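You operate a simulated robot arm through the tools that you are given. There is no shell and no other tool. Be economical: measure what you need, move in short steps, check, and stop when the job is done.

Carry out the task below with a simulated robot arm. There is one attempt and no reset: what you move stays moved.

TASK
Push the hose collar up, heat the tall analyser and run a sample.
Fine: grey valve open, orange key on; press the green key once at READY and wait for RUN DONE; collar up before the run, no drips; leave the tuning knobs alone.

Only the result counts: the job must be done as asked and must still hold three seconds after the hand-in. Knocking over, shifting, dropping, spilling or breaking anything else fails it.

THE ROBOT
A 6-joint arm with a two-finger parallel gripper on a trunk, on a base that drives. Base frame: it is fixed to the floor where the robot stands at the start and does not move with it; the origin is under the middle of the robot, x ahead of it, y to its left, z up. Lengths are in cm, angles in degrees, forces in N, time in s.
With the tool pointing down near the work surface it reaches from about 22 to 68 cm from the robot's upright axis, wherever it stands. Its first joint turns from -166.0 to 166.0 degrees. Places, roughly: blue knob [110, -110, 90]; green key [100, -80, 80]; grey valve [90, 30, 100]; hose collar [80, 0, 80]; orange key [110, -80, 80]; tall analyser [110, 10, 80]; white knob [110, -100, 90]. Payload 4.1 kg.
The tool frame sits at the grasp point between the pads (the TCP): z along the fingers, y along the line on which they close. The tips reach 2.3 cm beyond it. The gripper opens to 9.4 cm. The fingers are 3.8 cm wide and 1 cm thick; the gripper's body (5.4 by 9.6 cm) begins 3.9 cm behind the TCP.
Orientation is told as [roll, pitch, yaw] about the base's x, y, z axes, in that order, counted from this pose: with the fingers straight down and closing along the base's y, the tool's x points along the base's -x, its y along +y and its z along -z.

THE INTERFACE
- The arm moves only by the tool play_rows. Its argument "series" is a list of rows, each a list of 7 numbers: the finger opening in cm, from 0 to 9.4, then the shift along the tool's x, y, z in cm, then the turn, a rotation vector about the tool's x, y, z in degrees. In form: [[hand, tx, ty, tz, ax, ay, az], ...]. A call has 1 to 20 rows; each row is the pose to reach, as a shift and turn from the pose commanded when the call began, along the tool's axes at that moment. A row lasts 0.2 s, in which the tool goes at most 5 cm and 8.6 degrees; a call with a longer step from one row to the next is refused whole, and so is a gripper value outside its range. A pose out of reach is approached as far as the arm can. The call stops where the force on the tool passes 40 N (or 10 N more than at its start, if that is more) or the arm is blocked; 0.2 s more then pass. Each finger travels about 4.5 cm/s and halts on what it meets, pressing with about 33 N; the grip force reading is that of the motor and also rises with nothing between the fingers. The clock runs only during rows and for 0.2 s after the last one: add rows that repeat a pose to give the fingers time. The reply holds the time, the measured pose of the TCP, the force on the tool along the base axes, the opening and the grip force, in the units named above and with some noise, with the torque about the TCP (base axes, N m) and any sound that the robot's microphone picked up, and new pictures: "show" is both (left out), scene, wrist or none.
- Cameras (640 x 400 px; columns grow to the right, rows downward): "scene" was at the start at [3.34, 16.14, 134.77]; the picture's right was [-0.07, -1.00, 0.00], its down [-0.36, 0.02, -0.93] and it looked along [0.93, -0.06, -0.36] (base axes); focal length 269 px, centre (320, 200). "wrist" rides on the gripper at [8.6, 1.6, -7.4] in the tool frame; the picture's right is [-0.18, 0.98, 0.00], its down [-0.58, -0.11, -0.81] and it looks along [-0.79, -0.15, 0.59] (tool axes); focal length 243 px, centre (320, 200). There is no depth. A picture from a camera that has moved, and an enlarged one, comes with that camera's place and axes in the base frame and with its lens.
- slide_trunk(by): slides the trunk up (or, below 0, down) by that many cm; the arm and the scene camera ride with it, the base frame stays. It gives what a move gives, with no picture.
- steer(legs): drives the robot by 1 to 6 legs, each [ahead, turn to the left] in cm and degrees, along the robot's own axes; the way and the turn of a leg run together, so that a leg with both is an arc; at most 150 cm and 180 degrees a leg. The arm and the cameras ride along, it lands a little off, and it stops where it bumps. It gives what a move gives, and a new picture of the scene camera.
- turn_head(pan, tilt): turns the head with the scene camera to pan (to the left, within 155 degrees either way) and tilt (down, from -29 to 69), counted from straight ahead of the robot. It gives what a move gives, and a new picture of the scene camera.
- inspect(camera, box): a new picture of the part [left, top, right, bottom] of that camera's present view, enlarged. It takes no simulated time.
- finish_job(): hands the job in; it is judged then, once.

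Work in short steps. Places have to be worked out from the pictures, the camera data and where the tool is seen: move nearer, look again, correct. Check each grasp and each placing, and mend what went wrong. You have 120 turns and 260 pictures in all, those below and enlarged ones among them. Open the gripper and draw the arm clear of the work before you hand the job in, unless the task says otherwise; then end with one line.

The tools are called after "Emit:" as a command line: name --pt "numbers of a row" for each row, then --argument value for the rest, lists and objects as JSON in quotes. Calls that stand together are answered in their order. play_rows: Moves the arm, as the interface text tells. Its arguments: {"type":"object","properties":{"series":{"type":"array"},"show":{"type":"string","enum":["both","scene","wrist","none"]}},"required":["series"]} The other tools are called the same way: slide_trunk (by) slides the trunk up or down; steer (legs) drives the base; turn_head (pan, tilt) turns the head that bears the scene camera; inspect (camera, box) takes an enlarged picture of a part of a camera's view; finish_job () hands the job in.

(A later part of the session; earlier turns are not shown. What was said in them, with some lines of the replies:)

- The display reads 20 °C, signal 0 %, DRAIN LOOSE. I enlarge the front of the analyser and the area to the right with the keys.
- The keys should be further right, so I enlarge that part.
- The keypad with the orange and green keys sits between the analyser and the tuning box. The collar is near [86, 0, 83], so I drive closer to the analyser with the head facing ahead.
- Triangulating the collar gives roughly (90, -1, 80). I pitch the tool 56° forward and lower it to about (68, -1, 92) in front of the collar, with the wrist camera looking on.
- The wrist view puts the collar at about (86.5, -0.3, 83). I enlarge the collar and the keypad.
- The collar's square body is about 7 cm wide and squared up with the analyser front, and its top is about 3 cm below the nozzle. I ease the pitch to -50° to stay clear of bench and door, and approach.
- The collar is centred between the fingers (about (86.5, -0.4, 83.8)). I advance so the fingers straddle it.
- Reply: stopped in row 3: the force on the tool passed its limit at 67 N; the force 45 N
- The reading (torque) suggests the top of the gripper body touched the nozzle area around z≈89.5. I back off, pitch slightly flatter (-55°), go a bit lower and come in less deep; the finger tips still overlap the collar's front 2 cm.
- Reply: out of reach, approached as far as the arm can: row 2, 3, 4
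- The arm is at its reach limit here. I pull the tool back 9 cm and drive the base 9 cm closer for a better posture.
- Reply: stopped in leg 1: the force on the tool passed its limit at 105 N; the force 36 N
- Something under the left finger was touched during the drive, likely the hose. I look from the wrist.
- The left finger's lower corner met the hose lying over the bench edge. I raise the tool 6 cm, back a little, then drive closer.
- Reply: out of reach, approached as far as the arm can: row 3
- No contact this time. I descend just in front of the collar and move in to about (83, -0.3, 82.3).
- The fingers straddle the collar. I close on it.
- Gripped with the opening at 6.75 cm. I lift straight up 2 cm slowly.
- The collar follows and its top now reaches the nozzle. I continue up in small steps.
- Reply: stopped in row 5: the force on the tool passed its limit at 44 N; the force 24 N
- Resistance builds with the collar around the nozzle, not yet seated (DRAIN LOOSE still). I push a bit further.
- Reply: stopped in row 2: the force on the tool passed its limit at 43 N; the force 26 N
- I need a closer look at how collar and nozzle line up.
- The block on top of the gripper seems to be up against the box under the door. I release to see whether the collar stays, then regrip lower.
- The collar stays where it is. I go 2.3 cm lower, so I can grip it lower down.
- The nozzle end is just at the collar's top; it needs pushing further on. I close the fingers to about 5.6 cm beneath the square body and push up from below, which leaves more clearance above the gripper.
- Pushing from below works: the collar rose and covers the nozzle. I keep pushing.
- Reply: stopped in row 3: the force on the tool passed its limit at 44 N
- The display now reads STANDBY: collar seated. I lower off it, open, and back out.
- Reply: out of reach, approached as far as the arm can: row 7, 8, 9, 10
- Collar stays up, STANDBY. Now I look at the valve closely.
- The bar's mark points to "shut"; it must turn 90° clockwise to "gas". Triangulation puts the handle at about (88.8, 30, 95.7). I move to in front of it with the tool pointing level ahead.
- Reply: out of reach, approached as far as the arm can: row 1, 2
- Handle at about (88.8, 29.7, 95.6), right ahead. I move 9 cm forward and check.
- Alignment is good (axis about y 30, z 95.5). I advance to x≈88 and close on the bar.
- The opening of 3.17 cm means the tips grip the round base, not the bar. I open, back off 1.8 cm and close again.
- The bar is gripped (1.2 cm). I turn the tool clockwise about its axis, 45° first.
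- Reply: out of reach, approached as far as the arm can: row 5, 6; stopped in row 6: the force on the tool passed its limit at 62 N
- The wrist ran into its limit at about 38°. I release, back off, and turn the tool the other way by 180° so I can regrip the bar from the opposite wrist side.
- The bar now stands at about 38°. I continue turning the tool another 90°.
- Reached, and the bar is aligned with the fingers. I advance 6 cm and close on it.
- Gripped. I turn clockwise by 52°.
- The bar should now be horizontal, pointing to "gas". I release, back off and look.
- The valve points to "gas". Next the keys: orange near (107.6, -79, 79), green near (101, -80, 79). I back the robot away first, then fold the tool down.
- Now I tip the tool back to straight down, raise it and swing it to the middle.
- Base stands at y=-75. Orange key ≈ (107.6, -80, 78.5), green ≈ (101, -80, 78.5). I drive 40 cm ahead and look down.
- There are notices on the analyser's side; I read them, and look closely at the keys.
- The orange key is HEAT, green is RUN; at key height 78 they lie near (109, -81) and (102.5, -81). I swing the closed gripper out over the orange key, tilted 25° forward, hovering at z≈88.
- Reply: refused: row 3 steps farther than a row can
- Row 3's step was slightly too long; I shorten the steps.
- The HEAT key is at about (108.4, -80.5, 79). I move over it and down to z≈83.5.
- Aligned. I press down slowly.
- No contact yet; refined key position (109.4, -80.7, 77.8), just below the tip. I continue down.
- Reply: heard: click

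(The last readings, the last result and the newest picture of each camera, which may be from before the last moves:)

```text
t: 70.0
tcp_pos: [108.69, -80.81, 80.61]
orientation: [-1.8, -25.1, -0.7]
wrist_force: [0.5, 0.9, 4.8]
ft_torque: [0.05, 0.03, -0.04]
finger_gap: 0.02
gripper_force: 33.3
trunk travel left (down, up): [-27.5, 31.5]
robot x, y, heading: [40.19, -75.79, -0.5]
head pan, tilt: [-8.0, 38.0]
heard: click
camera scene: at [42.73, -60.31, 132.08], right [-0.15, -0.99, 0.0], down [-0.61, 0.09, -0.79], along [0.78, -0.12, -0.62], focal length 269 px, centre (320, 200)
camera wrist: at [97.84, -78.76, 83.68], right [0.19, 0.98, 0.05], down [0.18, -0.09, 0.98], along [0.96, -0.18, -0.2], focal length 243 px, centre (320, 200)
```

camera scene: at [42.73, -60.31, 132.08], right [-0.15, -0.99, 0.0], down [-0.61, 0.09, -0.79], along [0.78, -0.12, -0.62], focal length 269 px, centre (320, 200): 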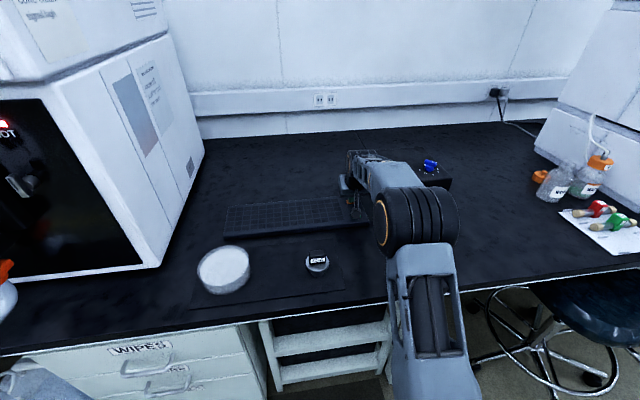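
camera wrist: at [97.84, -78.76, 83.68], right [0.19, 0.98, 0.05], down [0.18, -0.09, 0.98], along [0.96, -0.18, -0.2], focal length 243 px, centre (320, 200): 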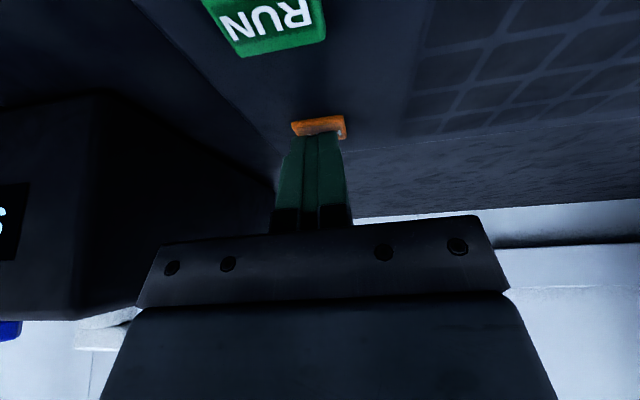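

Click heard and the HOT lamp is red. I lift off and move back 6.5 cm to hover over the RUN key, then look toward the display.

Emit:
play_rows --pt "0 -0.8 0 -1.8 0 0 0" --pt "0 -1.7 0 -3.6 0 0 0" --pt "0 -2.5 0 -5.4 0 0 0" --pt "0 0.2 0 -7.5 0 0 0" --pt "0 2.9 0 -9.1 0 0 0" --pt "0 2.9 0 -9.1 0 0 0" --show "wrist"

Emit:
turn_head --pan 45 --tilt 10

```text
t: 71.4
tcp_pos: [102.22, -80.62, 87.48]
orientation: [-1.7, -24.7, -0.8]
wrist_force: [-1.0, -0.2, 0.2]
ft_torque: [-0.01, 0.02, -0.02]
finger_gap: 0.0
gripper_force: 33.0
trunk travel left (down, up): [-27.5, 31.5]
robot x, y, heading: [40.36, -75.72, -0.6]
head pan, tilt: [-8.0, 38.0]
camera wrist: at [91.41, -78.56, 90.65], right [0.19, 0.98, 0.05], down [0.19, -0.09, 0.98], along [0.96, -0.18, -0.2], focal length 243 px, centre (320, 200)
```

wrist: 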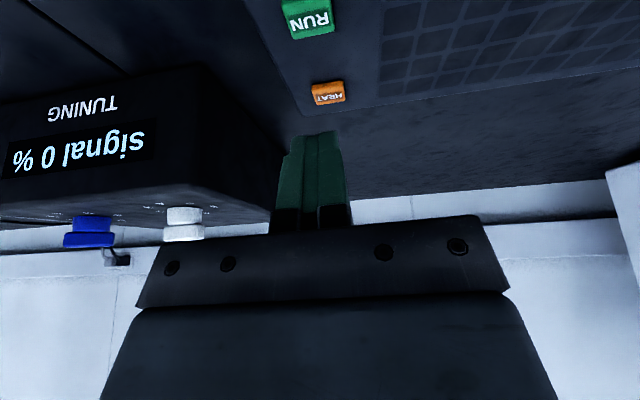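

```text
t: 72.7
tcp_pos: [102.29, -80.56, 87.54]
orientation: [-1.7, -24.8, -0.8]
wrist_force: [-0.1, 0.1, 0.3]
ft_torque: [-0.01, -0.01, 0.0]
finger_gap: 0.0
gripper_force: 33.3
trunk travel left (down, up): [-27.5, 31.5]
robot x, y, heading: [39.89, -75.76, -0.7]
head pan, tilt: [45.0, 10.0]
camera scene: at [40.9, -52.52, 136.54], right [0.7, -0.72, 0.0], down [-0.12, -0.12, -0.98], along [0.7, 0.69, -0.17], focal length 269 px, centre (320, 200)
```

scene: 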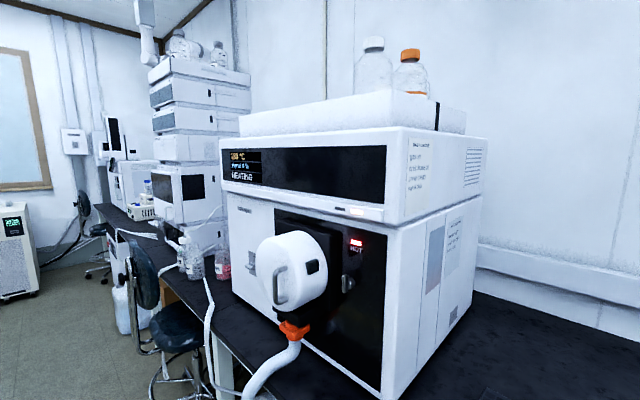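

The display shows HEATING. I read it and the notices.

Emit:
inspect --camera "scene" --box '[215, 140, 295, 190]'

Emit:
inspect --camera "scene" --box '[395, 130, 495, 290]'

```text
8.00 times, centred on (255, 165) of scene
camera zoom: at [40.9, -52.52, 136.54], right [0.7, -0.72, 0.0], down [-0.12, -0.12, -0.98], along [0.7, 0.69, -0.17], focal length 2150 px, centre (840, 480)
```

zoom: 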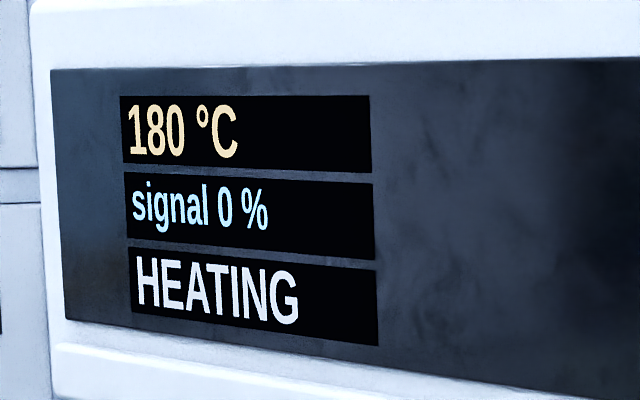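

```text
2.50 times, centred on (445, 210) of scene
camera zoom: at [40.9, -52.52, 136.54], right [0.7, -0.72, 0.0], down [-0.12, -0.12, -0.98], along [0.7, 0.69, -0.17], focal length 672 px, centre (8, 175)
```

zoom: 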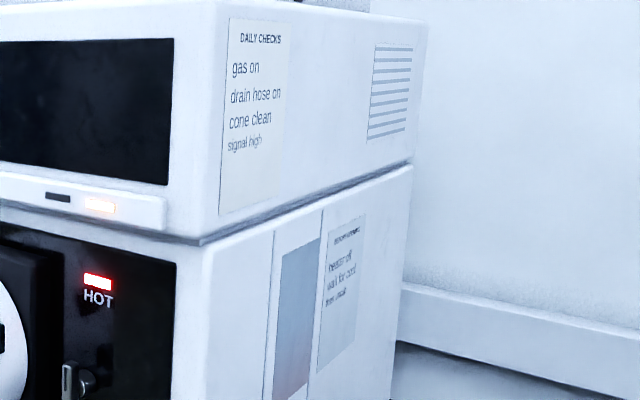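

180 °C and climbing. I lower to hover just above the RUN key while it heats.

Emit:
play_rows --pt "0 1 -0.1 1.4 0 0 0" --pt "0 2 -0.15 2.93 0 0 0" --pt "0 2 -0.15 2.93 0 0 0" --pt "0 2 -0.15 2.93 0 0 0" --pt "0 2 -0.15 2.93 0 0 0" --pt "0 2 -0.15 2.93 0 0 0" --pt "0 2 -0.15 2.93 0 0 0" --pt "0 2 -0.15 2.93 0 0 0" --pt "0 2 -0.15 2.93 0 0 0" --pt "0 2 -0.15 2.93 0 0 0" --pt "0 2 -0.15 2.93 0 0 0" --pt "0 2 -0.15 2.93 0 0 0" --pt "0 2 -0.15 2.93 0 0 0" --show "wrist"

Emit:
inspect --camera "scene" --box '[215, 140, 295, 190]'

```text
t: 75.5
tcp_pos: [101.7, -80.85, 83.95]
orientation: [-1.7, -24.8, -0.9]
wrist_force: [0.2, -0.8, -0.8]
ft_torque: [0.0, -0.02, 0.0]
finger_gap: 0.02
gripper_force: 33.2
trunk travel left (down, up): [-27.5, 31.5]
robot x, y, heading: [40.28, -75.99, -0.6]
head pan, tilt: [45.0, 10.0]
camera wrist: at [90.83, -78.79, 87.13], right [0.19, 0.98, 0.05], down [0.19, -0.09, 0.98], along [0.96, -0.18, -0.2], focal length 243 px, centre (320, 200)
```

wrist: 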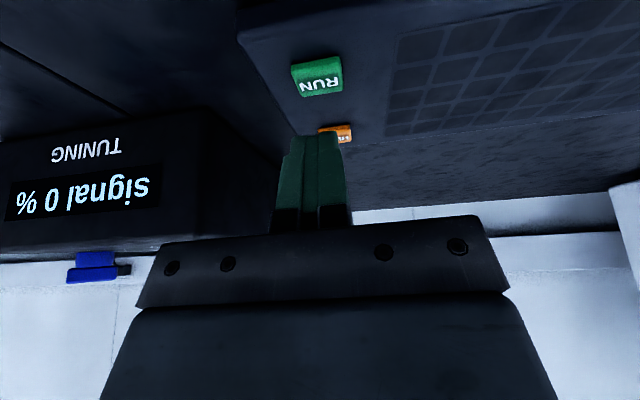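

```text
8.00 times, centred on (255, 165) of scene
camera zoom: at [40.89, -52.52, 136.54], right [0.7, -0.71, 0.0], down [-0.12, -0.12, -0.98], along [0.7, 0.69, -0.17], focal length 2150 px, centre (840, 480)
```

zoom: 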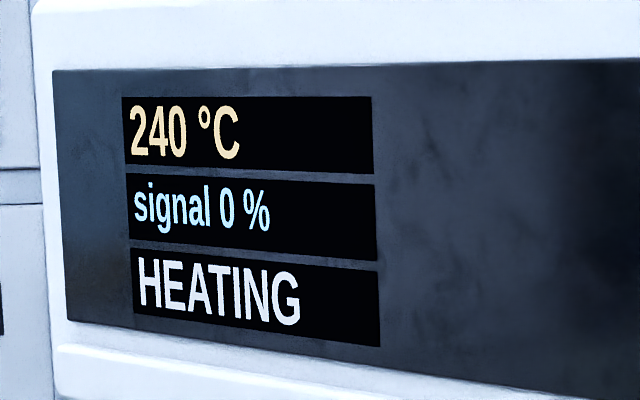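

240 °C, still heating. The hover over RUN looks right; I wait 4 s.

Emit:
play_rows --pt "0 0 0 0 0 0 0" --pt "0 0 0 0 0 0 0" --pt "0 0 0 0 0 0 0" --pt "0 0 0 0 0 0 0" --pt "0 0 0 0 0 0 0" --pt "0 0 0 0 0 0 0" --pt "0 0 0 0 0 0 0" --pt "0 0 0 0 0 0 0" --pt "0 0 0 0 0 0 0" --pt "0 0 0 0 0 0 0" --pt "0 0 0 0 0 0 0" --pt "0 0 0 0 0 0 0" --pt "0 0 0 0 0 0 0" --pt "0 0 0 0 0 0 0" --pt "0 0 0 0 0 0 0" --pt "0 0 0 0 0 0 0" --pt "0 0 0 0 0 0 0" --pt "0 0 0 0 0 0 0" --pt "0 0 0 0 0 0 0" --pt "0 0 0 0 0 0 0" --show "none"

Emit:
inspect --camera "scene" --box '[215, 140, 295, 190]'

```text
t: 79.7
tcp_pos: [101.6, -80.79, 83.97]
orientation: [-1.7, -24.7, -0.8]
wrist_force: [-0.1, -0.2, -0.3]
ft_torque: [0.01, -0.01, 0.0]
finger_gap: 0.01
gripper_force: 32.9
trunk travel left (down, up): [-27.5, 31.5]
robot x, y, heading: [39.99, -75.81, -0.5]
head pan, tilt: [45.0, 10.0]
```

```text
8.00 times, centred on (255, 165) of scene
camera zoom: at [40.89, -52.52, 136.54], right [0.7, -0.71, 0.0], down [-0.12, -0.12, -0.98], along [0.7, 0.69, -0.17], focal length 2150 px, centre (840, 480)
```

zoom: 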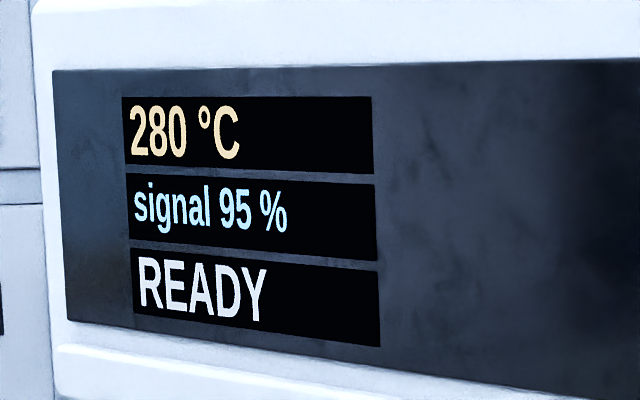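

READY with signal 95 %. I press RUN once: down to z≈80.6 and straight back up.

Emit:
play_rows --pt "0 0.42 0 0.91 0 0 0" --pt "0 0.84 0 1.82 0 0 0" --pt "0 1.0 0 2.2 0 0 0" --pt "0 1.15 0 2.5 0 0 0" --pt "0 1.3 0 2.8 0 0 0" --pt "0 1.42 0 3.08 0 0 0" --pt "0 1.42 0 3.08 0 0 0" --show "none"

Emit:
inspect --camera "scene" --box '[215, 140, 295, 190]'

```text
t: 81.3
tcp_pos: [101.62, -80.81, 80.62]
orientation: [-1.7, -24.7, -0.8]
wrist_force: [-0.9, -0.9, 3.1]
ft_torque: [0.03, 0.05, 0.03]
finger_gap: 0.0
gripper_force: 33.4
trunk travel left (down, up): [-27.5, 31.5]
robot x, y, heading: [39.74, -76.0, -0.5]
head pan, tilt: [45.0, 10.0]
heard: click
```

```text
8.00 times, centred on (255, 165) of scene
camera zoom: at [40.86, -52.52, 136.55], right [0.7, -0.71, 0.0], down [-0.12, -0.12, -0.98], along [0.7, 0.69, -0.17], focal length 2150 px, centre (840, 480)
```

zoom: 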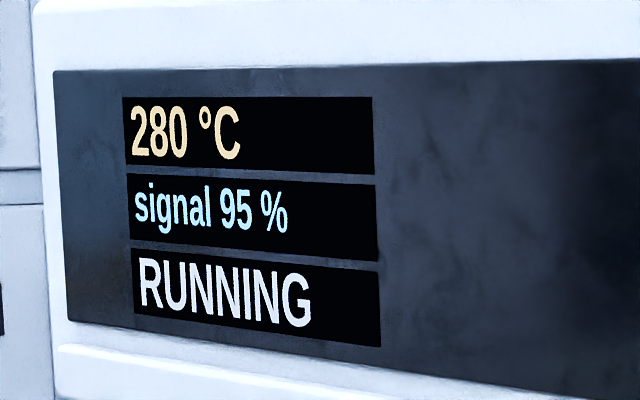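

RUNNING. I lift straight off the key, rise well clear, and wait.

Emit:
play_rows --pt "0 -1.3 0 -2.7 0 0 0" --pt "0 -2.9 0 -6.3 0 0 0" --pt "0 -4.6 0 -9.9 0 0 0" --pt "0 -6.3 0 -13.6 0 0 0" --pt "0 -5.0 0 -18.0 0 0 0" --pt "0 -5.0 0 -18.0 0 0 0" --pt "0 -5.0 0 -18.0 0 0 0" --pt "0 -5.0 0 -18.0 0 0 0" --pt "0 -5.0 0 -18.0 0 0 0" --pt "0 -5.0 0 -18.0 0 0 0" --pt "0 -5.0 0 -18.0 0 0 0" --pt "0 -5.0 0 -18.0 0 0 0" --pt "0 -5.0 0 -18.0 0 0 0" --pt "0 -5.0 0 -18.0 0 0 0" --pt "0 -5.0 0 -18.0 0 0 0" --pt "0 -5.0 0 -18.0 0 0 0" --pt "0 -5.0 0 -18.0 0 0 0" --pt "0 -5.0 0 -18.0 0 0 0" --pt "0 -5.0 0 -18.0 0 0 0" --pt "0 -5.0 0 -18.0 0 0 0" --show "scene"

Emit:
inspect --camera "scene" --box '[215, 140, 295, 190]'

```text
t: 85.5
tcp_pos: [98.74, -80.1, 99.04]
orientation: [-1.7, -24.8, -0.8]
wrist_force: [0.5, -0.2, -0.1]
ft_torque: [-0.03, 0.01, 0.02]
finger_gap: 0.0
gripper_force: 33.4
trunk travel left (down, up): [-27.5, 31.5]
robot x, y, heading: [39.77, -75.63, -0.5]
head pan, tilt: [45.0, 10.0]
camera scene: at [40.89, -52.52, 136.54], right [0.7, -0.71, 0.0], down [-0.12, -0.12, -0.98], along [0.7, 0.69, -0.17], focal length 269 px, centre (320, 200)
```

scene: 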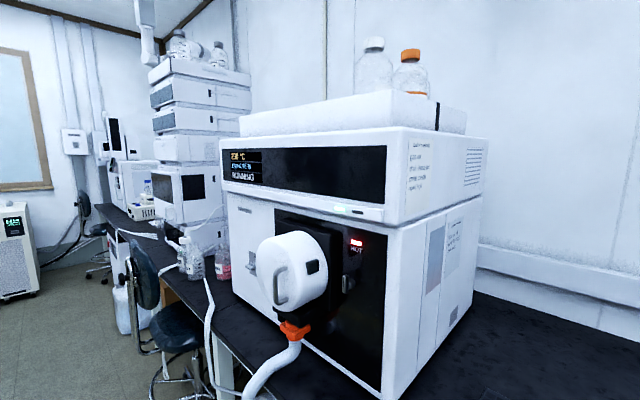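

```text
8.00 times, centred on (255, 165) of scene
camera zoom: at [40.89, -52.52, 136.54], right [0.7, -0.71, 0.0], down [-0.12, -0.12, -0.98], along [0.7, 0.69, -0.17], focal length 2150 px, centre (840, 480)
```

zoom: 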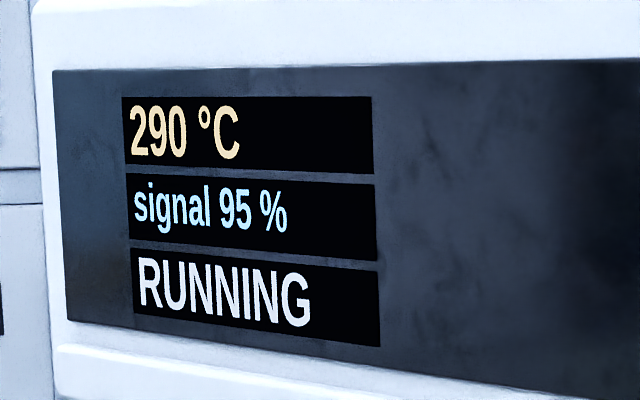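

Still running. I retract the arm further back over the robot, open the gripper, and keep waiting.

Emit:
play_rows --pt "0 2.5 0 -2.5 0 0 0" --pt "0 5.5 0 -5 0 0 0" --pt "0 8.5 0 -7.5 0 0 0" --pt "2 11.5 0 -10 0 0 0" --pt "3 13 0 -11 0 0 0" --pt "4 13 0 -11 0 0 0" --pt "4 13 0 -11 0 0 0" --pt "4 13 0 -11 0 0 0" --pt "4 13 0 -11 0 0 0" --pt "4 13 0 -11 0 0 0" --pt "4 13 0 -11 0 0 0" --pt "4 13 0 -11 0 0 0" --pt "4 13 0 -11 0 0 0" --pt "4 13 0 -11 0 0 0" --pt "4 13 0 -11 0 0 0" --pt "4 13 0 -11 0 0 0" --pt "4 13 0 -11 0 0 0" --pt "4 13 0 -11 0 0 0" --pt "4 13 0 -11 0 0 0" --pt "4 13 0 -11 0 0 0" --show "none"

Emit:
inspect --camera "scene" --box '[215, 140, 295, 190]'

```text
t: 89.7
tcp_pos: [82.34, -79.77, 103.44]
orientation: [-1.7, -24.8, -0.9]
wrist_force: [-1.4, 0.3, 0.6]
ft_torque: [0.02, -0.02, 0.0]
finger_gap: 4.0
gripper_force: 0.0
trunk travel left (down, up): [-27.5, 31.5]
robot x, y, heading: [39.94, -75.84, -0.6]
head pan, tilt: [45.0, 10.0]
```

```text
8.00 times, centred on (255, 165) of scene
camera zoom: at [40.89, -52.52, 136.54], right [0.7, -0.71, 0.0], down [-0.12, -0.12, -0.98], along [0.7, 0.69, -0.17], focal length 2150 px, centre (840, 480)
```

zoom: 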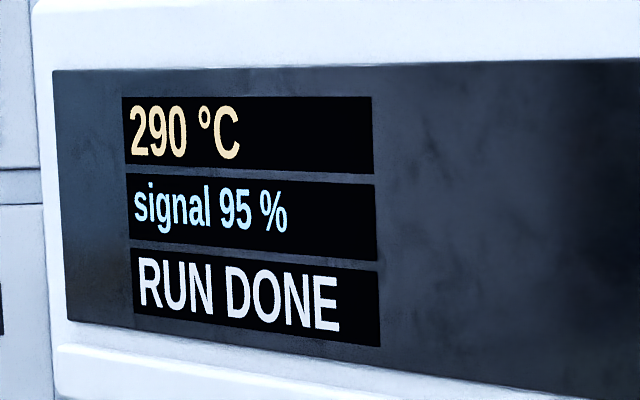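

RUN DONE is shown, the collar is up, the valve is on gas, the heater is on, and the arm is clear with the gripper open. I hand in.

Emit:
finish_job

```text
The job is handed in.
```

The job is handed in and the display showed RUN DONE: the collar is up, the grey valve is on gas, the orange key is on, the green key was pressed once at READY, and the tuning knobs were left alone. Early on, the gripper bumped the hose and the area around the nozzle. I saw no shift or drips afterwards.
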